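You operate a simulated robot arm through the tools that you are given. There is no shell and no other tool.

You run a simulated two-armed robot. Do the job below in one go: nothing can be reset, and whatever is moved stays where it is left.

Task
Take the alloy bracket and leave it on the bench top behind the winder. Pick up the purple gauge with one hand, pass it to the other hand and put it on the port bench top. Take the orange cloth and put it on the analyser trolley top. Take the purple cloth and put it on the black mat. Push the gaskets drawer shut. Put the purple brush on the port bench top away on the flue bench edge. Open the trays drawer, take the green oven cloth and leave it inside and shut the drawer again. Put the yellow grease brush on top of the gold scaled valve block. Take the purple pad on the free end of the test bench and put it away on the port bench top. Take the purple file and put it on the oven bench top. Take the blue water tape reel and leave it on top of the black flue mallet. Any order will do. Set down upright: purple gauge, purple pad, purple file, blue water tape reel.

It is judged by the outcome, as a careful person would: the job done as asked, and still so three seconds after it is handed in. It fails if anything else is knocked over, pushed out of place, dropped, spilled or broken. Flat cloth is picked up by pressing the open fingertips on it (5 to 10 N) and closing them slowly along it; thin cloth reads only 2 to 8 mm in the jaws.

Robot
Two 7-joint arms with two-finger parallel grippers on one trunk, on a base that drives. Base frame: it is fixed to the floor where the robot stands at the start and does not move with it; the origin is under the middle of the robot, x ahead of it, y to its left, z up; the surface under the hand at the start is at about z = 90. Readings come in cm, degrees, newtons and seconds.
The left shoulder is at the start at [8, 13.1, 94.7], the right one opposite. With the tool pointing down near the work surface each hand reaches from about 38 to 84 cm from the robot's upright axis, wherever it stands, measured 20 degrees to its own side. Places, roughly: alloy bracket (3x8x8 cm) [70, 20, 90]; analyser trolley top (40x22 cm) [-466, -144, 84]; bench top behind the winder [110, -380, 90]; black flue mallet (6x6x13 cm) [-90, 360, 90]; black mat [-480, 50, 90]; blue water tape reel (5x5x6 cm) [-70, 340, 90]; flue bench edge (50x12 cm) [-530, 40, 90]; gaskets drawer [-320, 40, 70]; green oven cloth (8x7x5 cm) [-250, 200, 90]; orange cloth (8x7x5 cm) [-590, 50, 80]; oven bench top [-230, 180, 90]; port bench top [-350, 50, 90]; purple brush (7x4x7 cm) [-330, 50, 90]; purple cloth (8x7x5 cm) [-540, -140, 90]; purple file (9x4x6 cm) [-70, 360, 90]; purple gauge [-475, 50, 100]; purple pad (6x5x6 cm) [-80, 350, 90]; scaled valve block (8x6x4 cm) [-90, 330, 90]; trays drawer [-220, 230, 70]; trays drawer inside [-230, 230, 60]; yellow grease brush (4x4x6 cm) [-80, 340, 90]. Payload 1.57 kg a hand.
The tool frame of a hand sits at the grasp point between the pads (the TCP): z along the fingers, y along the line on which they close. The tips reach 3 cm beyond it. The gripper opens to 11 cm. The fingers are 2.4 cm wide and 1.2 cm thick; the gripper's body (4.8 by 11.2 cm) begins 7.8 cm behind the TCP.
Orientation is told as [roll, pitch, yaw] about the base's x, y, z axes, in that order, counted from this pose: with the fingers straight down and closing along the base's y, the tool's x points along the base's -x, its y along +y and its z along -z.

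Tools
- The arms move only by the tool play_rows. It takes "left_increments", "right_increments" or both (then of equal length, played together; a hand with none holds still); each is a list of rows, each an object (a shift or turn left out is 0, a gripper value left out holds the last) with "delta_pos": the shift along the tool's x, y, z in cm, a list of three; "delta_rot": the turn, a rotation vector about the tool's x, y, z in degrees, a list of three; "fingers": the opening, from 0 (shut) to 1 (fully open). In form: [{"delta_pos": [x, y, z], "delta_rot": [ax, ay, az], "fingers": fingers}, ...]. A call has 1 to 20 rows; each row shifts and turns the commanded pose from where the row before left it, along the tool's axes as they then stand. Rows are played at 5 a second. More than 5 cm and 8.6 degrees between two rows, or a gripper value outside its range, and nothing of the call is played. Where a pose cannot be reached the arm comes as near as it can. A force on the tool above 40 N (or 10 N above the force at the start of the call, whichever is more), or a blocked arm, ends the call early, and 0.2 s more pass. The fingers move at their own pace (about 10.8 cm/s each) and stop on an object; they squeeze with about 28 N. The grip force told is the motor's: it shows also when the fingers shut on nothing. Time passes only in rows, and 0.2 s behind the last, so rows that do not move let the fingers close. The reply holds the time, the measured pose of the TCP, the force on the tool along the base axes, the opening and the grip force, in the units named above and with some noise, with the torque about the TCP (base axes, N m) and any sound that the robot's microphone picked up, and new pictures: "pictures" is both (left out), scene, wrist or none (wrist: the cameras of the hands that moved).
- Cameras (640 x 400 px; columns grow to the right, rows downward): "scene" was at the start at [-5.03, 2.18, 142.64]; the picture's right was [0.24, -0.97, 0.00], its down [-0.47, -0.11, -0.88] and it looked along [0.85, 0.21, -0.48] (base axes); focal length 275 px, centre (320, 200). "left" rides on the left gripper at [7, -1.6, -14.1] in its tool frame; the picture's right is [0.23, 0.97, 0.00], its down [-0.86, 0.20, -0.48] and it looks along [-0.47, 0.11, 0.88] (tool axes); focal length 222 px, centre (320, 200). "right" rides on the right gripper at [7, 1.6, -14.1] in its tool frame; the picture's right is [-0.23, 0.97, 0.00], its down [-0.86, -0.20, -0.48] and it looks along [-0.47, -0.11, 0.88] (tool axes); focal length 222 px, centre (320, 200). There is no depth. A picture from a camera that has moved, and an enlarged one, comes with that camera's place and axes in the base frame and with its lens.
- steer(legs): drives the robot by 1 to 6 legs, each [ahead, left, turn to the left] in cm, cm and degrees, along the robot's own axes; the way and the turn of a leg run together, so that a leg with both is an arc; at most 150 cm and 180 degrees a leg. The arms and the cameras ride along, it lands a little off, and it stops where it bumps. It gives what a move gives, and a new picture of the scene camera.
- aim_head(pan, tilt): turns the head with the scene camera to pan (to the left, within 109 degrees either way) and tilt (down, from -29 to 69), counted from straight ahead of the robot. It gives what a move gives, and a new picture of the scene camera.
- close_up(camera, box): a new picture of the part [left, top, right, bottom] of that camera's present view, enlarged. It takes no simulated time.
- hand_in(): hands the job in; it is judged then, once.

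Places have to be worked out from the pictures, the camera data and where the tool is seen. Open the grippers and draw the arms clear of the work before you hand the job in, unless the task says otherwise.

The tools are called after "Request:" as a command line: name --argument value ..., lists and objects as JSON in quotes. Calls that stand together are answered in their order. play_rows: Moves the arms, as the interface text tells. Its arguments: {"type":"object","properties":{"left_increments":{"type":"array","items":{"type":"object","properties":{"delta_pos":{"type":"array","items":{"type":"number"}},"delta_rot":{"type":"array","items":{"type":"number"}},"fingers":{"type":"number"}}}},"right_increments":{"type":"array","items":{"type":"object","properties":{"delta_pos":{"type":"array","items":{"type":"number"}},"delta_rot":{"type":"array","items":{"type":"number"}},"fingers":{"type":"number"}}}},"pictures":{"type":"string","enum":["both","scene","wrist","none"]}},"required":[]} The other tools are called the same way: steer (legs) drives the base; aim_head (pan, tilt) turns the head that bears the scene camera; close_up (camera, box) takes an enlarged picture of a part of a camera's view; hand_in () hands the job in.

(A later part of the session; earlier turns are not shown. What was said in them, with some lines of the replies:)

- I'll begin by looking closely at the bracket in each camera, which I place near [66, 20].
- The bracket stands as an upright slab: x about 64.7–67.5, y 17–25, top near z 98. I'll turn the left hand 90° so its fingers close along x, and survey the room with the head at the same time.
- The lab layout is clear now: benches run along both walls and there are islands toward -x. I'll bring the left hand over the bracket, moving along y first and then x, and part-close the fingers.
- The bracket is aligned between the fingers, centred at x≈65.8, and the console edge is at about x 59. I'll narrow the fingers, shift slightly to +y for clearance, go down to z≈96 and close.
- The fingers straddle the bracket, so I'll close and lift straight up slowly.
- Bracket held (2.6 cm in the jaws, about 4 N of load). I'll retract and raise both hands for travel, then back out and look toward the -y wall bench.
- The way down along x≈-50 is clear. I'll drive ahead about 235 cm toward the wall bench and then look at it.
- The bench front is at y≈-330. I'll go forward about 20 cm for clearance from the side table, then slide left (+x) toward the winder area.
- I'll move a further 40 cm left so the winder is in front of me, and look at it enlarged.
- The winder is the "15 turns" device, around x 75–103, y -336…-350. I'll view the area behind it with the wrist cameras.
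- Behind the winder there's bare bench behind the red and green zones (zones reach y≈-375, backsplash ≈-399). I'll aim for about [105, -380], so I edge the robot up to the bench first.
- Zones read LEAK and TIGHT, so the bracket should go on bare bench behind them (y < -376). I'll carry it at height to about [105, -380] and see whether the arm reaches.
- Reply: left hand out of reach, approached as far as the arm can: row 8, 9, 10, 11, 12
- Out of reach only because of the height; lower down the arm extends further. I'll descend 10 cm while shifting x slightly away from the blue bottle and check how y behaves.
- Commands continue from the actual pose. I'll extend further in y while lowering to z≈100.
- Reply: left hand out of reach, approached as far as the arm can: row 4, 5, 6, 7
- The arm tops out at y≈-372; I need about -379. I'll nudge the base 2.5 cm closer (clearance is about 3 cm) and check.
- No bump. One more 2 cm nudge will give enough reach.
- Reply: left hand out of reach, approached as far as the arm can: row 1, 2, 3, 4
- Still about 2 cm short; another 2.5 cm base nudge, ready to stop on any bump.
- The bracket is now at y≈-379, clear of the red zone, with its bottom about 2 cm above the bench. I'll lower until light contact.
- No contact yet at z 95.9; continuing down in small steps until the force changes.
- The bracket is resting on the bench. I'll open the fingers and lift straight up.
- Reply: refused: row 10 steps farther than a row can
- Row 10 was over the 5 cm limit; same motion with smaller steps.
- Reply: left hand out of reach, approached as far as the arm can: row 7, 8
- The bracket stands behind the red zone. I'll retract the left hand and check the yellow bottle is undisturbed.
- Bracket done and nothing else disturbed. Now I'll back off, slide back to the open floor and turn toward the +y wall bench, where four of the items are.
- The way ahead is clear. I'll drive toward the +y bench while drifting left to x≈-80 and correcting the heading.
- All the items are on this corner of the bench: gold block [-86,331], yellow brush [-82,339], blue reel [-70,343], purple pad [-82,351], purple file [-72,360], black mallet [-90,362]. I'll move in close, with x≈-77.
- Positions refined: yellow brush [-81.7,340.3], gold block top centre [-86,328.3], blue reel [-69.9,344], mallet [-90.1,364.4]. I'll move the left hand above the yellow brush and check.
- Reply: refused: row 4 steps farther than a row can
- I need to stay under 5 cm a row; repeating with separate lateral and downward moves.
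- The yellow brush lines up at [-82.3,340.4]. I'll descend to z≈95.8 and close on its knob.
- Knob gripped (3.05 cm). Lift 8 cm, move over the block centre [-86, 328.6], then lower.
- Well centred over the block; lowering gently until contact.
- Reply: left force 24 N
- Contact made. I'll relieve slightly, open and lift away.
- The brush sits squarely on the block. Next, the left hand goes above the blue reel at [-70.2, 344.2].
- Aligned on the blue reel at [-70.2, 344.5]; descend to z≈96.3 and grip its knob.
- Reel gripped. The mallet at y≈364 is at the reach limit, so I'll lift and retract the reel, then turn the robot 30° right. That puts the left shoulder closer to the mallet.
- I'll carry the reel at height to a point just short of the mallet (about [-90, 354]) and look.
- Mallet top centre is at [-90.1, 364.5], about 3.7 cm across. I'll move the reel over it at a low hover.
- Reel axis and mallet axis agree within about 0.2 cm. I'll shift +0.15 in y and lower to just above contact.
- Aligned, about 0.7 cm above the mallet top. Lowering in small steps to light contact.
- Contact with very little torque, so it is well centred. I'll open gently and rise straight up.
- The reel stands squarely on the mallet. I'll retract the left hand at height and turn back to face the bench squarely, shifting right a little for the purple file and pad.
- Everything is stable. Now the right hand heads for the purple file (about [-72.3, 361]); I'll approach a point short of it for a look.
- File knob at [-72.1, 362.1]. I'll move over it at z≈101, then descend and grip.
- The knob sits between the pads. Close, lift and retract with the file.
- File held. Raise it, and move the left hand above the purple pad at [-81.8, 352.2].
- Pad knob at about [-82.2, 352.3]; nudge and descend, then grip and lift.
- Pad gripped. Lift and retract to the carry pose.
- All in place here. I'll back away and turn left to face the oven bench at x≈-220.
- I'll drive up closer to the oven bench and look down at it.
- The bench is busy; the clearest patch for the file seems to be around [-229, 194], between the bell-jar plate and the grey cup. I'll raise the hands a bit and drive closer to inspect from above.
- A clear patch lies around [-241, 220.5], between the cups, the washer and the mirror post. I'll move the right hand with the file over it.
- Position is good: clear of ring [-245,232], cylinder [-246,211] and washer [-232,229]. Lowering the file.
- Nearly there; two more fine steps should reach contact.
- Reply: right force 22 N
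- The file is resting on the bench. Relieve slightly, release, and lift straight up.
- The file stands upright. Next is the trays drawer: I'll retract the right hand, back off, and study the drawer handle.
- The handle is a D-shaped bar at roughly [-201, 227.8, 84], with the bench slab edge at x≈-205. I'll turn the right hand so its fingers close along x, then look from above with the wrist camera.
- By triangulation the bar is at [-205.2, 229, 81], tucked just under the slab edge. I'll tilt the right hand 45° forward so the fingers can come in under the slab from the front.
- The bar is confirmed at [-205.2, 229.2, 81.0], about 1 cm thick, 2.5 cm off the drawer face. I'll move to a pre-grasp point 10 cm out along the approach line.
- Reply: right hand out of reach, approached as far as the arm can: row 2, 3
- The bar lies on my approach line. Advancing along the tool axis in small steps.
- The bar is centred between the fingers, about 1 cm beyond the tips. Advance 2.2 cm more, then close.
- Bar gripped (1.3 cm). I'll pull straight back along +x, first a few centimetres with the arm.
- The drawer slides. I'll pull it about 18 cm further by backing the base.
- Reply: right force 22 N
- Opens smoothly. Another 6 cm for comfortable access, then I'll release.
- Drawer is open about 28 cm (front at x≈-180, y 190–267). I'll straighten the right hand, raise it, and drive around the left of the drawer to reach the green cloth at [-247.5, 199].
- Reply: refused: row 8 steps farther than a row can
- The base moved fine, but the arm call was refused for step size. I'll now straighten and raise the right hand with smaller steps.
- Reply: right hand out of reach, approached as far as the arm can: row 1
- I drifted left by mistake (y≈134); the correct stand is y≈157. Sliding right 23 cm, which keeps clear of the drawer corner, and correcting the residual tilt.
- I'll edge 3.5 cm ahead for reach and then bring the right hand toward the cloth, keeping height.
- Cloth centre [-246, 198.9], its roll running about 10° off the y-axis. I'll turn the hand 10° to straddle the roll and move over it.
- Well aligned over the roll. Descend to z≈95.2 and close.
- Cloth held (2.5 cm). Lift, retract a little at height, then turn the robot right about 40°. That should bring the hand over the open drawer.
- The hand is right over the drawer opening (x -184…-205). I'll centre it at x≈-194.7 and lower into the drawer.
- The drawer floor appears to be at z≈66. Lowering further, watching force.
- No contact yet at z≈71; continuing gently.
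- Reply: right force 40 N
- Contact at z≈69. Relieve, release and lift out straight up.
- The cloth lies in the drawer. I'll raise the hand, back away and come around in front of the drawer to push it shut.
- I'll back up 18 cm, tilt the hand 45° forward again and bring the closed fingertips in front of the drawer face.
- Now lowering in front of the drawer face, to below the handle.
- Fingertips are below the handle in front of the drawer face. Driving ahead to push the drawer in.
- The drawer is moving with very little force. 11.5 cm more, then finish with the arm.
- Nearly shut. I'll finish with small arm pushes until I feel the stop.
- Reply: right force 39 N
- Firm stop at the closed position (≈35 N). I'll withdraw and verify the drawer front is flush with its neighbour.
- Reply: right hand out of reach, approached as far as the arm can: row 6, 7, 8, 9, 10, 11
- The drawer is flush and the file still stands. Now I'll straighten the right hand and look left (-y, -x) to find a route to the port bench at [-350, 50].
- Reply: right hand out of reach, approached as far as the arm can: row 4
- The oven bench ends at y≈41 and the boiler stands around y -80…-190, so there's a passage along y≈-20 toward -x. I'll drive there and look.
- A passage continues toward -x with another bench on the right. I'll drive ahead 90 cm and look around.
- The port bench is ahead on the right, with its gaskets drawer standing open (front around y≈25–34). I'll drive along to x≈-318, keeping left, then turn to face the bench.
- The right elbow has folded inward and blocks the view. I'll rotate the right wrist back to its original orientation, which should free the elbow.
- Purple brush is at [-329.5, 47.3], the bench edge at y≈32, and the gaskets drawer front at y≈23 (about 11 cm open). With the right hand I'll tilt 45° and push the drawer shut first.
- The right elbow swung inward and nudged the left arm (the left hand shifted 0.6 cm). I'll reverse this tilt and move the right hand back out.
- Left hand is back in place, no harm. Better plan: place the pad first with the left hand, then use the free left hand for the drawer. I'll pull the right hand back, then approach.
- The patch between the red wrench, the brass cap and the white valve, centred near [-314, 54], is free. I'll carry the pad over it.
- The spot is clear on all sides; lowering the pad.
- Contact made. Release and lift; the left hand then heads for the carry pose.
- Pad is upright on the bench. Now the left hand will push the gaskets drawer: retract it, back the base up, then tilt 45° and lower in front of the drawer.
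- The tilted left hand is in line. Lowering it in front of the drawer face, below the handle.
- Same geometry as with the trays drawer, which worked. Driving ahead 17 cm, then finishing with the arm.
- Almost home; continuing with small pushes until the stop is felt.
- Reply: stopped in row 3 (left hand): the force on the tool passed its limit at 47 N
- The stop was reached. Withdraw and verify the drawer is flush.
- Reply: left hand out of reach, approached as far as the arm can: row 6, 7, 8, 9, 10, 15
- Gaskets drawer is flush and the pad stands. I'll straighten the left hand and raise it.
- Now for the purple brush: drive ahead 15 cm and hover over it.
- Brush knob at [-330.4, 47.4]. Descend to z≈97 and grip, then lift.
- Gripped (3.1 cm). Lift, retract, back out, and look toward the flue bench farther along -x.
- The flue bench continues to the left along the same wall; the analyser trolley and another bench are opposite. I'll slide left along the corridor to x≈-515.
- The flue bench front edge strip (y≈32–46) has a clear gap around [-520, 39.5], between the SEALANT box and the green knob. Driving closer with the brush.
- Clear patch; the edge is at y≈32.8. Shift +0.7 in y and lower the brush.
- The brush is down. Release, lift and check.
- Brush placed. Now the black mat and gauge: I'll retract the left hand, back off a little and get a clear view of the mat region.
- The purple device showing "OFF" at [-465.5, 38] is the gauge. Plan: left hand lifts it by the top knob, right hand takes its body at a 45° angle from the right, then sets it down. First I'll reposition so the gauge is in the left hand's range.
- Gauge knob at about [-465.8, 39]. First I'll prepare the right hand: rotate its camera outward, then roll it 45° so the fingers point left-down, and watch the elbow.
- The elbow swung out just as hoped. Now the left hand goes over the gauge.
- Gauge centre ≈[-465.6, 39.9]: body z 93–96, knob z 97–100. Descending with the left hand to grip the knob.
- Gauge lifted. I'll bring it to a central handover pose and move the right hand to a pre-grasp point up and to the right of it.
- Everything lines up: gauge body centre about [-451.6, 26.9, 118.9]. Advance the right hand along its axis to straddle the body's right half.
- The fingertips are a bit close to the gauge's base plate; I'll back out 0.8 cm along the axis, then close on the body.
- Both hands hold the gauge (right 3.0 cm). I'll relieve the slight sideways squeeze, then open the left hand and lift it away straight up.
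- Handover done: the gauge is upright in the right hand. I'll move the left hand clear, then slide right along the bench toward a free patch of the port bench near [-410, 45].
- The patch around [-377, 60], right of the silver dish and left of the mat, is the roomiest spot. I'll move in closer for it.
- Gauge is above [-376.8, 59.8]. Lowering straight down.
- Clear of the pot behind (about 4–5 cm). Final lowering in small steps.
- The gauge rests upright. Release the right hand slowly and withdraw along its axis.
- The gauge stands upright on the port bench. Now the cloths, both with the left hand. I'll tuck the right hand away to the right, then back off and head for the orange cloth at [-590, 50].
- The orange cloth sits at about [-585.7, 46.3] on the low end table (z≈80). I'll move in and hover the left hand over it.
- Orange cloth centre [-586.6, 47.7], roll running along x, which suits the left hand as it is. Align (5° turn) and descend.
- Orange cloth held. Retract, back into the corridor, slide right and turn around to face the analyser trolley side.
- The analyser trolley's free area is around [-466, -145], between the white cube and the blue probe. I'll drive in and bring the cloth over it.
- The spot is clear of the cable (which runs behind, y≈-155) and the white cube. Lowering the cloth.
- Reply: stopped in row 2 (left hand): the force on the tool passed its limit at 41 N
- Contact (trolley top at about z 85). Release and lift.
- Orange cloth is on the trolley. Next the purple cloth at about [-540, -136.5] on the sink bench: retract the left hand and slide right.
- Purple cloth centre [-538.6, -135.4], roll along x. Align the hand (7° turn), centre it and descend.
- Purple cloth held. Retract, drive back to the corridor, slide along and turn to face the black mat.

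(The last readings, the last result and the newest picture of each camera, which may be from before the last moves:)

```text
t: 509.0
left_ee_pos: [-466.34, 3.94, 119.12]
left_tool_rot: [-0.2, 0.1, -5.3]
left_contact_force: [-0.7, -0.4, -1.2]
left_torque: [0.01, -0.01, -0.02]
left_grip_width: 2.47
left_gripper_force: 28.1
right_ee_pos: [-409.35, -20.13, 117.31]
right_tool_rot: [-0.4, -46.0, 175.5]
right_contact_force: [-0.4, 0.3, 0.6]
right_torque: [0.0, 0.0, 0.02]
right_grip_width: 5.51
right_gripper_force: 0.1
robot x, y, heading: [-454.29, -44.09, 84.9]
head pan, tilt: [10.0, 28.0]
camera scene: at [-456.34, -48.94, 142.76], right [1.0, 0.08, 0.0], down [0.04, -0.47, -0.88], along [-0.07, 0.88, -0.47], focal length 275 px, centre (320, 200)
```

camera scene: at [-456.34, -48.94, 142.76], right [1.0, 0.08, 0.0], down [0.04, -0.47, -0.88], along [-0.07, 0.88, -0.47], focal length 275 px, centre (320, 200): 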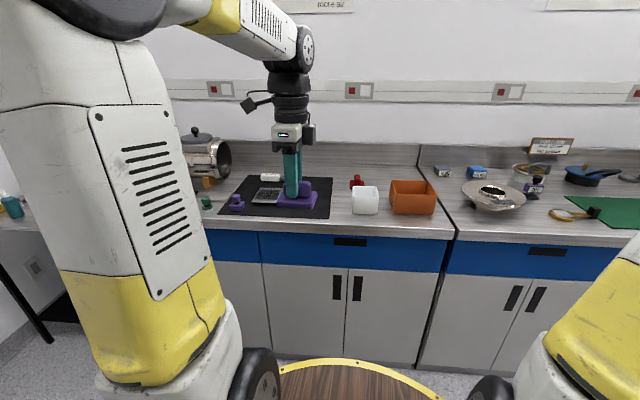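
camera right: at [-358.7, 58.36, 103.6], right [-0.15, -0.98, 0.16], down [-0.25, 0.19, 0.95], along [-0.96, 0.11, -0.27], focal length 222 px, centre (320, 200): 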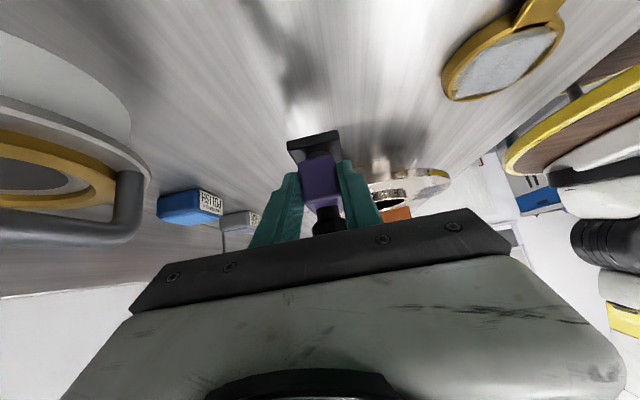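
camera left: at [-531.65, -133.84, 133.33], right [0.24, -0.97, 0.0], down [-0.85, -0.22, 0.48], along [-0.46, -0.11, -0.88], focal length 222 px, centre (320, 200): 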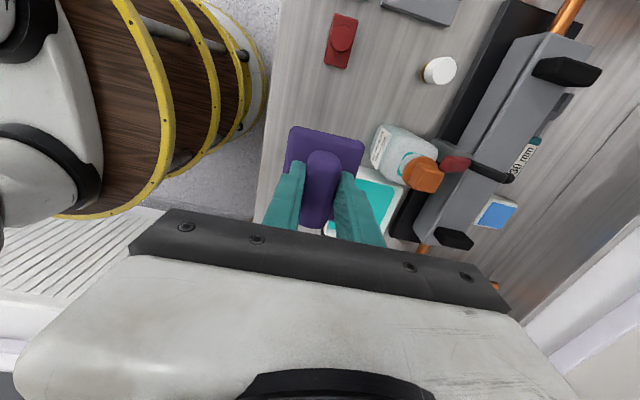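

Heading is 5° off; correct it and drive in 40 cm, then look down at the mat.

Request:
steer --legs '[[0, 0, 5.3], [38, 0, 0]]'

Request:
close_up --camera "left" --box '[0, 0, 640, 400]'

```text
t: 511.9
left_ee_pos: [-470.5, 41.49, 119.15]
left_tool_rot: [-0.2, 0.1, -0.1]
left_contact_force: [-0.2, 0.4, -0.7]
left_torque: [0.03, 0.0, 0.02]
left_grip_width: 2.5
left_gripper_force: 28.4
right_ee_pos: [-411.6, 22.69, 117.3]
right_tool_rot: [-0.5, -46.0, -179.3]
right_contact_force: [-1.0, -0.2, 0.1]
right_torque: [0.04, -0.01, 0.03]
right_grip_width: 5.52
right_gripper_force: 0.1
robot x, y, heading: [-454.44, -5.22, 89.9]
head pan, tilt: [10.0, 28.0]
camera scene: at [-455.83, -10.37, 142.76], right [0.98, 0.17, 0.0], down [0.08, -0.46, -0.88], along [-0.15, 0.87, -0.47], focal length 275 px, centre (320, 200)
```

scene: 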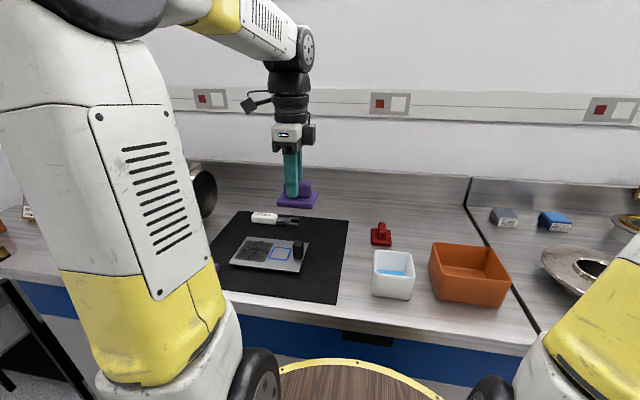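

```text
1.00 times, centred on (320, 200) of left (not enlarged: the box is as wide or as high as the picture)
camera zoom: at [-477.57, 39.75, 133.31], right [-0.23, 0.97, 0.0], down [0.86, 0.2, 0.48], along [0.47, 0.11, -0.88], focal length 222 px, centre (320, 200)
```

zoom: 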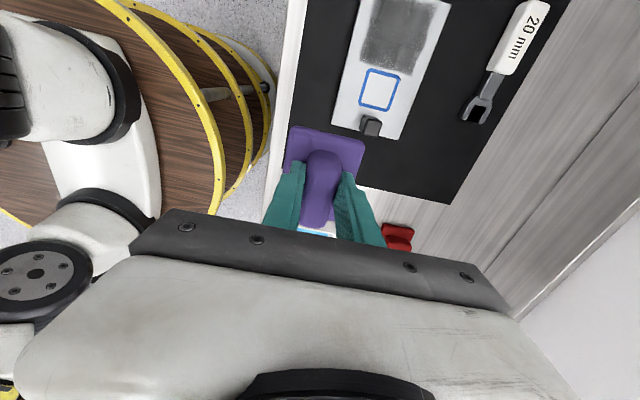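

The back-right of the mat is free: target [-467, 65]. Moving the cloth over it.

Request:
play_rows --left_increments '[{"delta_pos": [-0.58, 3.92, 1]}, {"delta_pos": [-0.58, 3.92, 1]}, {"delta_pos": [-0.58, 3.92, 1.2]}, {"delta_pos": [-0.58, 3.92, 1.2]}, {"delta_pos": [-0.58, 3.92, 1.2]}, {"delta_pos": [-0.58, 3.92, 1.2]}, {}]' --pictures "both"

Request:
close_up --camera "left" --box '[160, 60, 480, 260]'

```text
t: 513.5
left_ee_pos: [-467.01, 65.26, 112.47]
left_tool_rot: [-0.3, 0.1, 0.1]
left_contact_force: [0.2, -0.2, -0.7]
left_torque: [0.04, 0.0, -0.04]
left_grip_width: 2.49
left_gripper_force: 27.6
right_ee_pos: [-411.64, 22.55, 117.06]
right_tool_rot: [-0.4, -46.0, -179.3]
right_contact_force: [-0.7, 0.0, 0.5]
right_torque: [0.0, -0.04, -0.03]
right_grip_width: 5.51
right_gripper_force: 0.0
robot x, y, heading: [-454.28, -5.16, 89.7]
head pan, tilt: [10.0, 28.0]
camera scene: at [-455.83, -10.35, 142.76], right [0.98, 0.17, 0.0], down [0.08, -0.46, -0.88], along [-0.15, 0.87, -0.47], focal length 275 px, centre (320, 200)
camera left: at [-474.03, 63.58, 126.49], right [-0.23, 0.97, 0.0], down [0.86, 0.2, 0.48], along [0.46, 0.1, -0.88], focal length 222 px, centre (320, 200)
```

scene: 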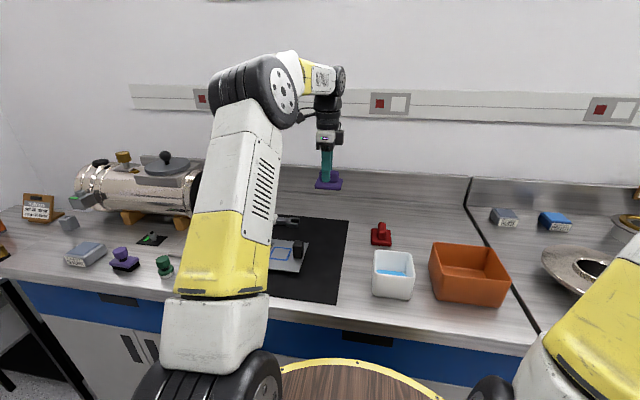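
left: 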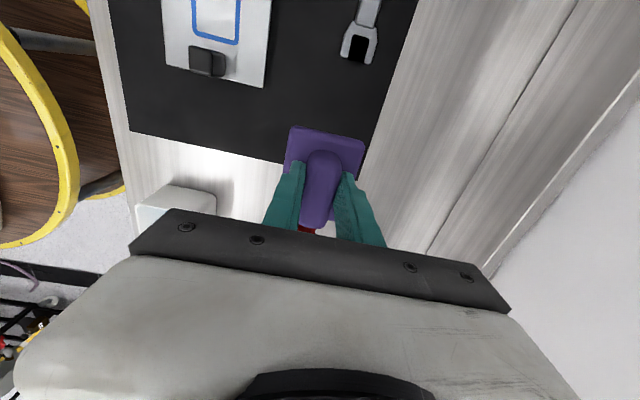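

```text
2.00 times, centred on (320, 160) of left
camera zoom: at [-474.03, 63.58, 126.49], right [-0.23, 0.97, 0.0], down [0.86, 0.2, 0.48], along [0.46, 0.1, -0.88], focal length 444 px, centre (320, 280)
```

zoom: 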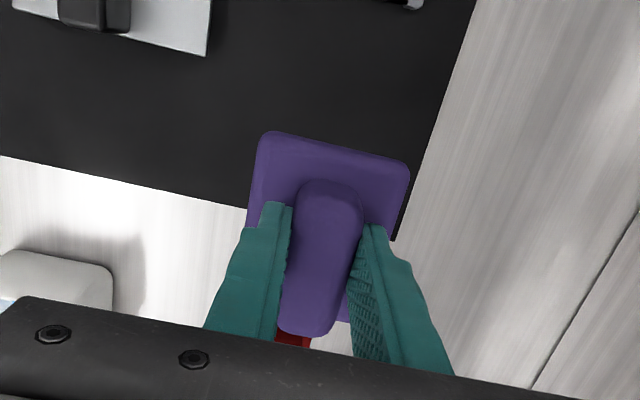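

Good location. Slight shift inward and lower onto the mat.

Request:
play_rows --left_increments '[{"delta_pos": [0.8, -0.4, 3]}, {"delta_pos": [0, 0, 4]}, {"delta_pos": [0, 0, 4]}, {"delta_pos": [0, 0, 3]}, {"delta_pos": [0, 0, 1.5]}, {}]' --pictures "wrist"

Request:
play_rows --left_increments '[{"delta_pos": [0, 0, 0.6]}, {"delta_pos": [0, 0, 0.4]}, {"delta_pos": [0, 0, 0.3]}, {"delta_pos": [0, 0, 0.2]}, {}]' --pictures "none"

```text
t: 514.9
left_ee_pos: [-467.94, 64.45, 96.76]
left_tool_rot: [-0.2, 0.1, 0.0]
left_contact_force: [-0.7, -0.2, -0.8]
left_torque: [-0.03, 0.0, -0.01]
left_grip_width: 2.5
left_gripper_force: 28.4
right_ee_pos: [-411.7, 22.64, 117.16]
right_tool_rot: [-0.4, -46.0, -179.2]
right_contact_force: [0.0, -0.9, 0.5]
right_torque: [-0.03, -0.03, 0.02]
right_grip_width: 5.52
right_gripper_force: 0.0
robot x, y, heading: [-454.11, -5.33, 89.9]
head pan, tilt: [10.0, 28.0]
camera left: at [-474.94, 62.84, 110.91], right [-0.23, 0.97, 0.0], down [0.86, 0.2, 0.48], along [0.47, 0.1, -0.88], focal length 222 px, centre (320, 200)
```

left: 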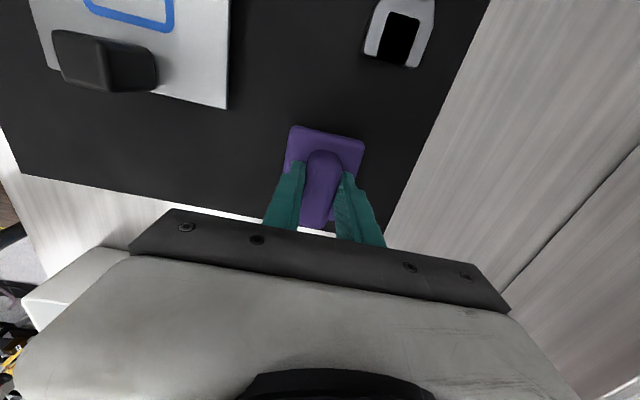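

```text
t: 516.1
left_ee_pos: [-468.0, 64.36, 95.33]
left_tool_rot: [-0.1, 0.1, 0.0]
left_contact_force: [-0.4, -3.0, 9.1]
left_torque: [0.02, -0.12, 0.0]
left_grip_width: 2.48
left_gripper_force: 28.6
right_ee_pos: [-411.75, 22.67, 117.29]
right_tool_rot: [-0.5, -46.1, -179.4]
right_contact_force: [0.2, 0.3, -0.7]
right_torque: [-0.01, -0.02, 0.0]
right_grip_width: 5.55
right_gripper_force: 0.1
robot x, y, heading: [-454.29, -5.5, 89.8]
head pan, tilt: [10.0, 28.0]
```

The cloth is on the mat. Release, lift and check.

Request:
play_rows --left_increments '[{"fingers": 0.3}, {"fingers": 0.42}, {}, {"delta_pos": [0, 0, -1]}, {"delta_pos": [0, 0, -3]}, {"delta_pos": [0, 0, -4]}, {"delta_pos": [0, 0, -4]}, {"delta_pos": [0, 0, -4]}, {"delta_pos": [0, 0, -4]}, {"delta_pos": [0, 0, -4]}, {}]' --pictures "wrist"

Request:
play_rows --left_increments '[{"delta_pos": [0, -4, 0]}, {"delta_pos": [0, -4, 0]}, {"delta_pos": [1, -4, 0]}, {"delta_pos": [1, -4, 0]}, {"delta_pos": [1, -4, 0]}, {}]' --pictures "scene"

Request:
close_up --camera "scene" --box '[180, 170, 500, 370]'

```text
t: 518.5
left_ee_pos: [-467.74, 64.6, 119.38]
left_tool_rot: [-0.1, 0.1, -0.1]
left_contact_force: [0.2, 0.2, -0.3]
left_torque: [-0.01, 0.01, -0.03]
left_grip_width: 4.59
left_gripper_force: 0.0
right_ee_pos: [-411.7, 22.62, 117.17]
right_tool_rot: [-0.4, -46.0, -179.3]
right_contact_force: [-1.2, 0.2, -0.9]
right_torque: [0.02, -0.04, 0.0]
right_grip_width: 5.48
right_gripper_force: 0.1
robot x, y, heading: [-454.56, -5.24, 89.9]
head pan, tilt: [10.0, 28.0]
camera left: at [-474.78, 63.0, 133.45], right [-0.23, 0.97, 0.0], down [0.86, 0.2, 0.48], along [0.47, 0.1, -0.88], focal length 222 px, centre (320, 200)
```

left: 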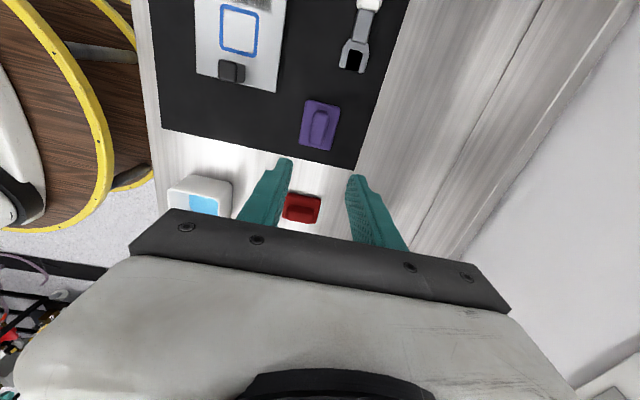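

```text
t: 519.9
left_ee_pos: [-470.88, 44.45, 119.31]
left_tool_rot: [-0.2, 0.1, 0.0]
left_contact_force: [0.0, -0.2, -0.6]
left_torque: [-0.01, -0.04, 0.01]
left_grip_width: 4.62
left_gripper_force: 0.1
right_ee_pos: [-411.84, 22.66, 117.06]
right_tool_rot: [-0.5, -46.0, -179.3]
right_contact_force: [0.4, 0.1, 0.1]
right_torque: [-0.04, 0.01, 0.01]
right_grip_width: 5.49
right_gripper_force: 0.0
robot x, y, heading: [-454.33, -5.63, 89.8]
head pan, tilt: [10.0, 28.0]
camera scene: at [-455.84, -10.36, 142.76], right [0.98, 0.17, 0.0], down [0.08, -0.46, -0.88], along [-0.15, 0.87, -0.47], focal length 275 px, centre (320, 200)
```

scene: 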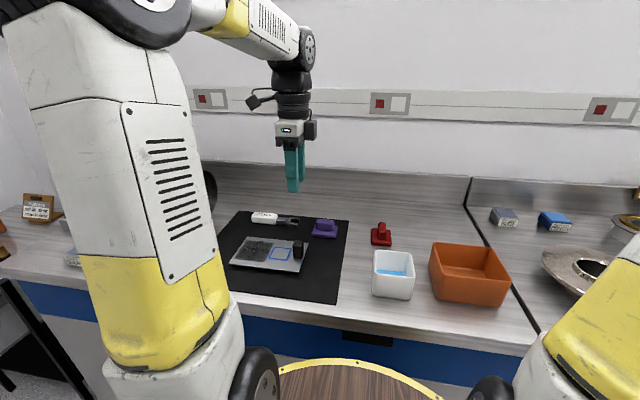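

```text
2.00 times, centred on (340, 270) of scene
camera zoom: at [-455.84, -10.36, 142.76], right [0.98, 0.17, 0.0], down [0.08, -0.46, -0.88], along [-0.15, 0.87, -0.47], focal length 549 px, centre (280, 60)
```

zoom: 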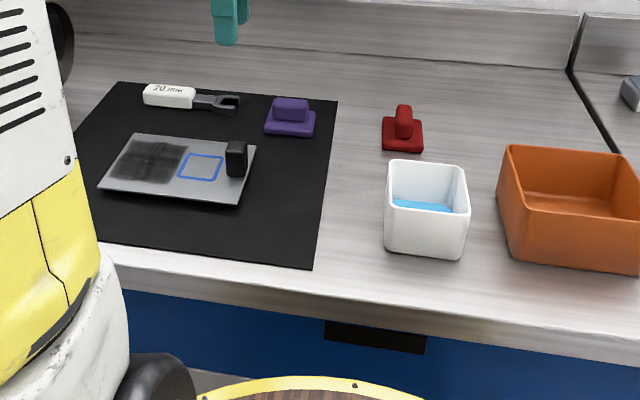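

Purple cloth lies fully on the mat. I'll open both grippers, back away, and do a final check of the port bench and flue bench.

Request:
play_rows --left_increments '[{"fingers": 1.0, "delta_pos": [0, -4, 0]}, {"delta_pos": [0, -3, 0]}, {}]' --right_increments '[{"fingers": 1.0}, {}, {}]' --pictures "none"

Request:
steer --legs '[[-42, 0, 0]]'

Request:
aim_head --pan -45 --tilt 22

Request:
aim_head --pan 35 --tilt 22

```text
t: 520.7
left_ee_pos: [-471.06, 37.49, 119.28]
left_tool_rot: [-0.3, 0.1, -0.1]
left_contact_force: [0.6, -0.3, -0.6]
left_torque: [-0.01, 0.0, -0.02]
left_grip_width: 11.01
left_gripper_force: 0.0
right_ee_pos: [-411.75, 22.58, 117.15]
right_tool_rot: [-0.4, -46.0, -179.3]
right_contact_force: [0.5, -0.3, 0.9]
right_torque: [-0.02, -0.05, -0.02]
right_grip_width: 11.01
right_gripper_force: 0.1
robot x, y, heading: [-454.46, -5.47, 89.8]
head pan, tilt: [10.0, 28.0]
```

```text
t: 523.3
left_ee_pos: [-471.02, -4.74, 119.26]
left_tool_rot: [-0.3, 0.2, 0.0]
left_contact_force: [1.3, 0.2, 0.3]
left_torque: [-0.01, 0.01, 0.01]
left_grip_width: 11.01
left_gripper_force: 0.0
right_ee_pos: [-411.68, -19.72, 117.18]
right_tool_rot: [-0.4, -46.0, -179.2]
right_contact_force: [0.4, -0.3, -0.1]
right_torque: [-0.02, -0.01, 0.01]
right_grip_width: 10.97
right_gripper_force: 0.1
robot x, y, heading: [-454.33, -47.88, 90.1]
head pan, tilt: [10.0, 28.0]
camera scene: at [-455.87, -52.68, 142.76], right [0.98, 0.17, 0.0], down [0.08, -0.46, -0.88], along [-0.15, 0.87, -0.47], focal length 275 px, centre (320, 200)
```

scene: 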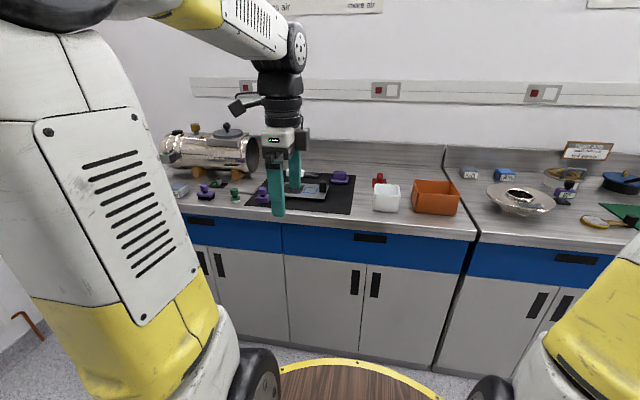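

```text
t: 524.6
left_ee_pos: [-470.99, -4.81, 119.31]
left_tool_rot: [-0.2, 0.0, 0.0]
left_contact_force: [0.2, -0.4, 0.1]
left_torque: [0.0, -0.02, 0.0]
left_grip_width: 10.97
left_gripper_force: 0.1
right_ee_pos: [-411.84, -19.64, 117.18]
right_tool_rot: [-0.5, -46.0, -179.2]
right_contact_force: [0.1, -0.9, 0.3]
right_torque: [0.01, 0.04, 0.0]
right_grip_width: 11.03
right_gripper_force: 0.1
robot x, y, heading: [-454.2, -48.04, 90.0]
head pan, tilt: [-45.0, 22.0]
camera scene: at [-447.73, -55.1, 143.72], right [0.71, -0.71, 0.0], down [-0.26, -0.27, -0.93], along [0.66, 0.66, -0.37], focal length 275 px, centre (320, 200)
```

scene: 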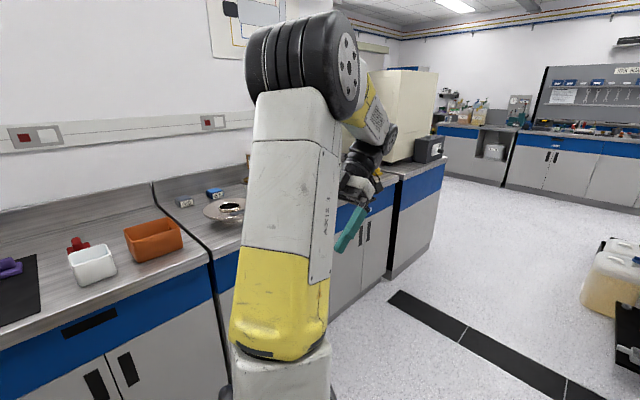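

```text
t: 526.1
left_ee_pos: [-471.15, -4.8, 119.22]
left_tool_rot: [-0.2, 0.1, 0.0]
left_contact_force: [0.3, -0.4, 0.2]
left_torque: [-0.01, -0.02, 0.01]
left_grip_width: 11.0
left_gripper_force: 0.1
right_ee_pos: [-411.77, -19.66, 117.28]
right_tool_rot: [-0.5, -46.0, -179.3]
right_contact_force: [0.1, 0.2, 0.6]
right_torque: [0.0, 0.01, 0.01]
right_grip_width: 11.0
right_gripper_force: 0.1
robot x, y, heading: [-454.45, -47.63, 90.0]
head pan, tilt: [35.0, 22.0]
camera scene: at [-459.6, -54.06, 143.72], right [0.82, 0.57, 0.0], down [0.21, -0.31, -0.93], along [-0.53, 0.76, -0.37], focal length 275 px, centre (320, 200)
```

scene: 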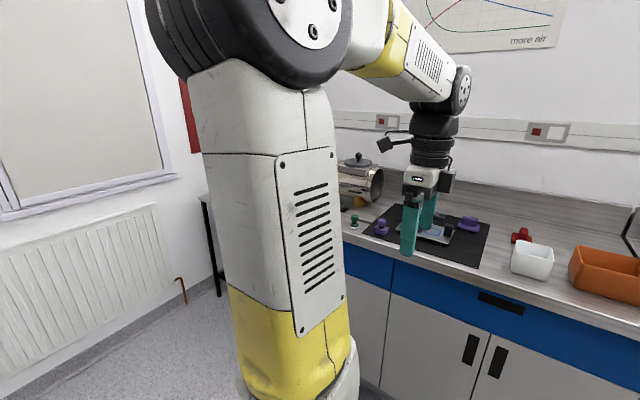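

Everything is in place: all eleven jobs are done, the grippers are open and the arms are clear of the work. Handing in.

Request:
hand_in

```text
The job is handed in.
```

I finished all eleven jobs and handed the work in. The arms are clear and both grippers are open. I saw each item resting in place after I let go of it. I didn't drive back to recheck the benches I did first.

| Item | Where it is now |
|---|---|
| Alloy bracket | Standing on bare bench behind the winder, just behind the LEAKS zone |
| Purple gauge | Passed from left hand to right, now upright on the port bench top |
| Orange cloth | On the analyser trolley top |
| Purple cloth | On the black mat, at the back right |
| Gaskets drawer | Pushed shut, flush with the one beside it |
| Purple brush | On the flue bench edge |
| Green oven cloth | Inside the trays drawer, which is shut again and flush |
| Yellow grease brush | On top of the gold scaled valve block |
| Purple pad | Upright on the port bench top |
| Purple file | Upright on the oven bench top |
| Blue water tape reel | Upright on top of the black flue mallet |

- **Which object is the gauge:** I took it to be the purple device showing "OFF". It stood about 15 cm from the place you gave, and no other object nearby fitted.
- **Arm contact:** once, in front of the port bench, the right elbow nudged the left arm while it held the purple pad. The left hand moved about 0.6 cm and went straight back, and the pad stayed in its grip.
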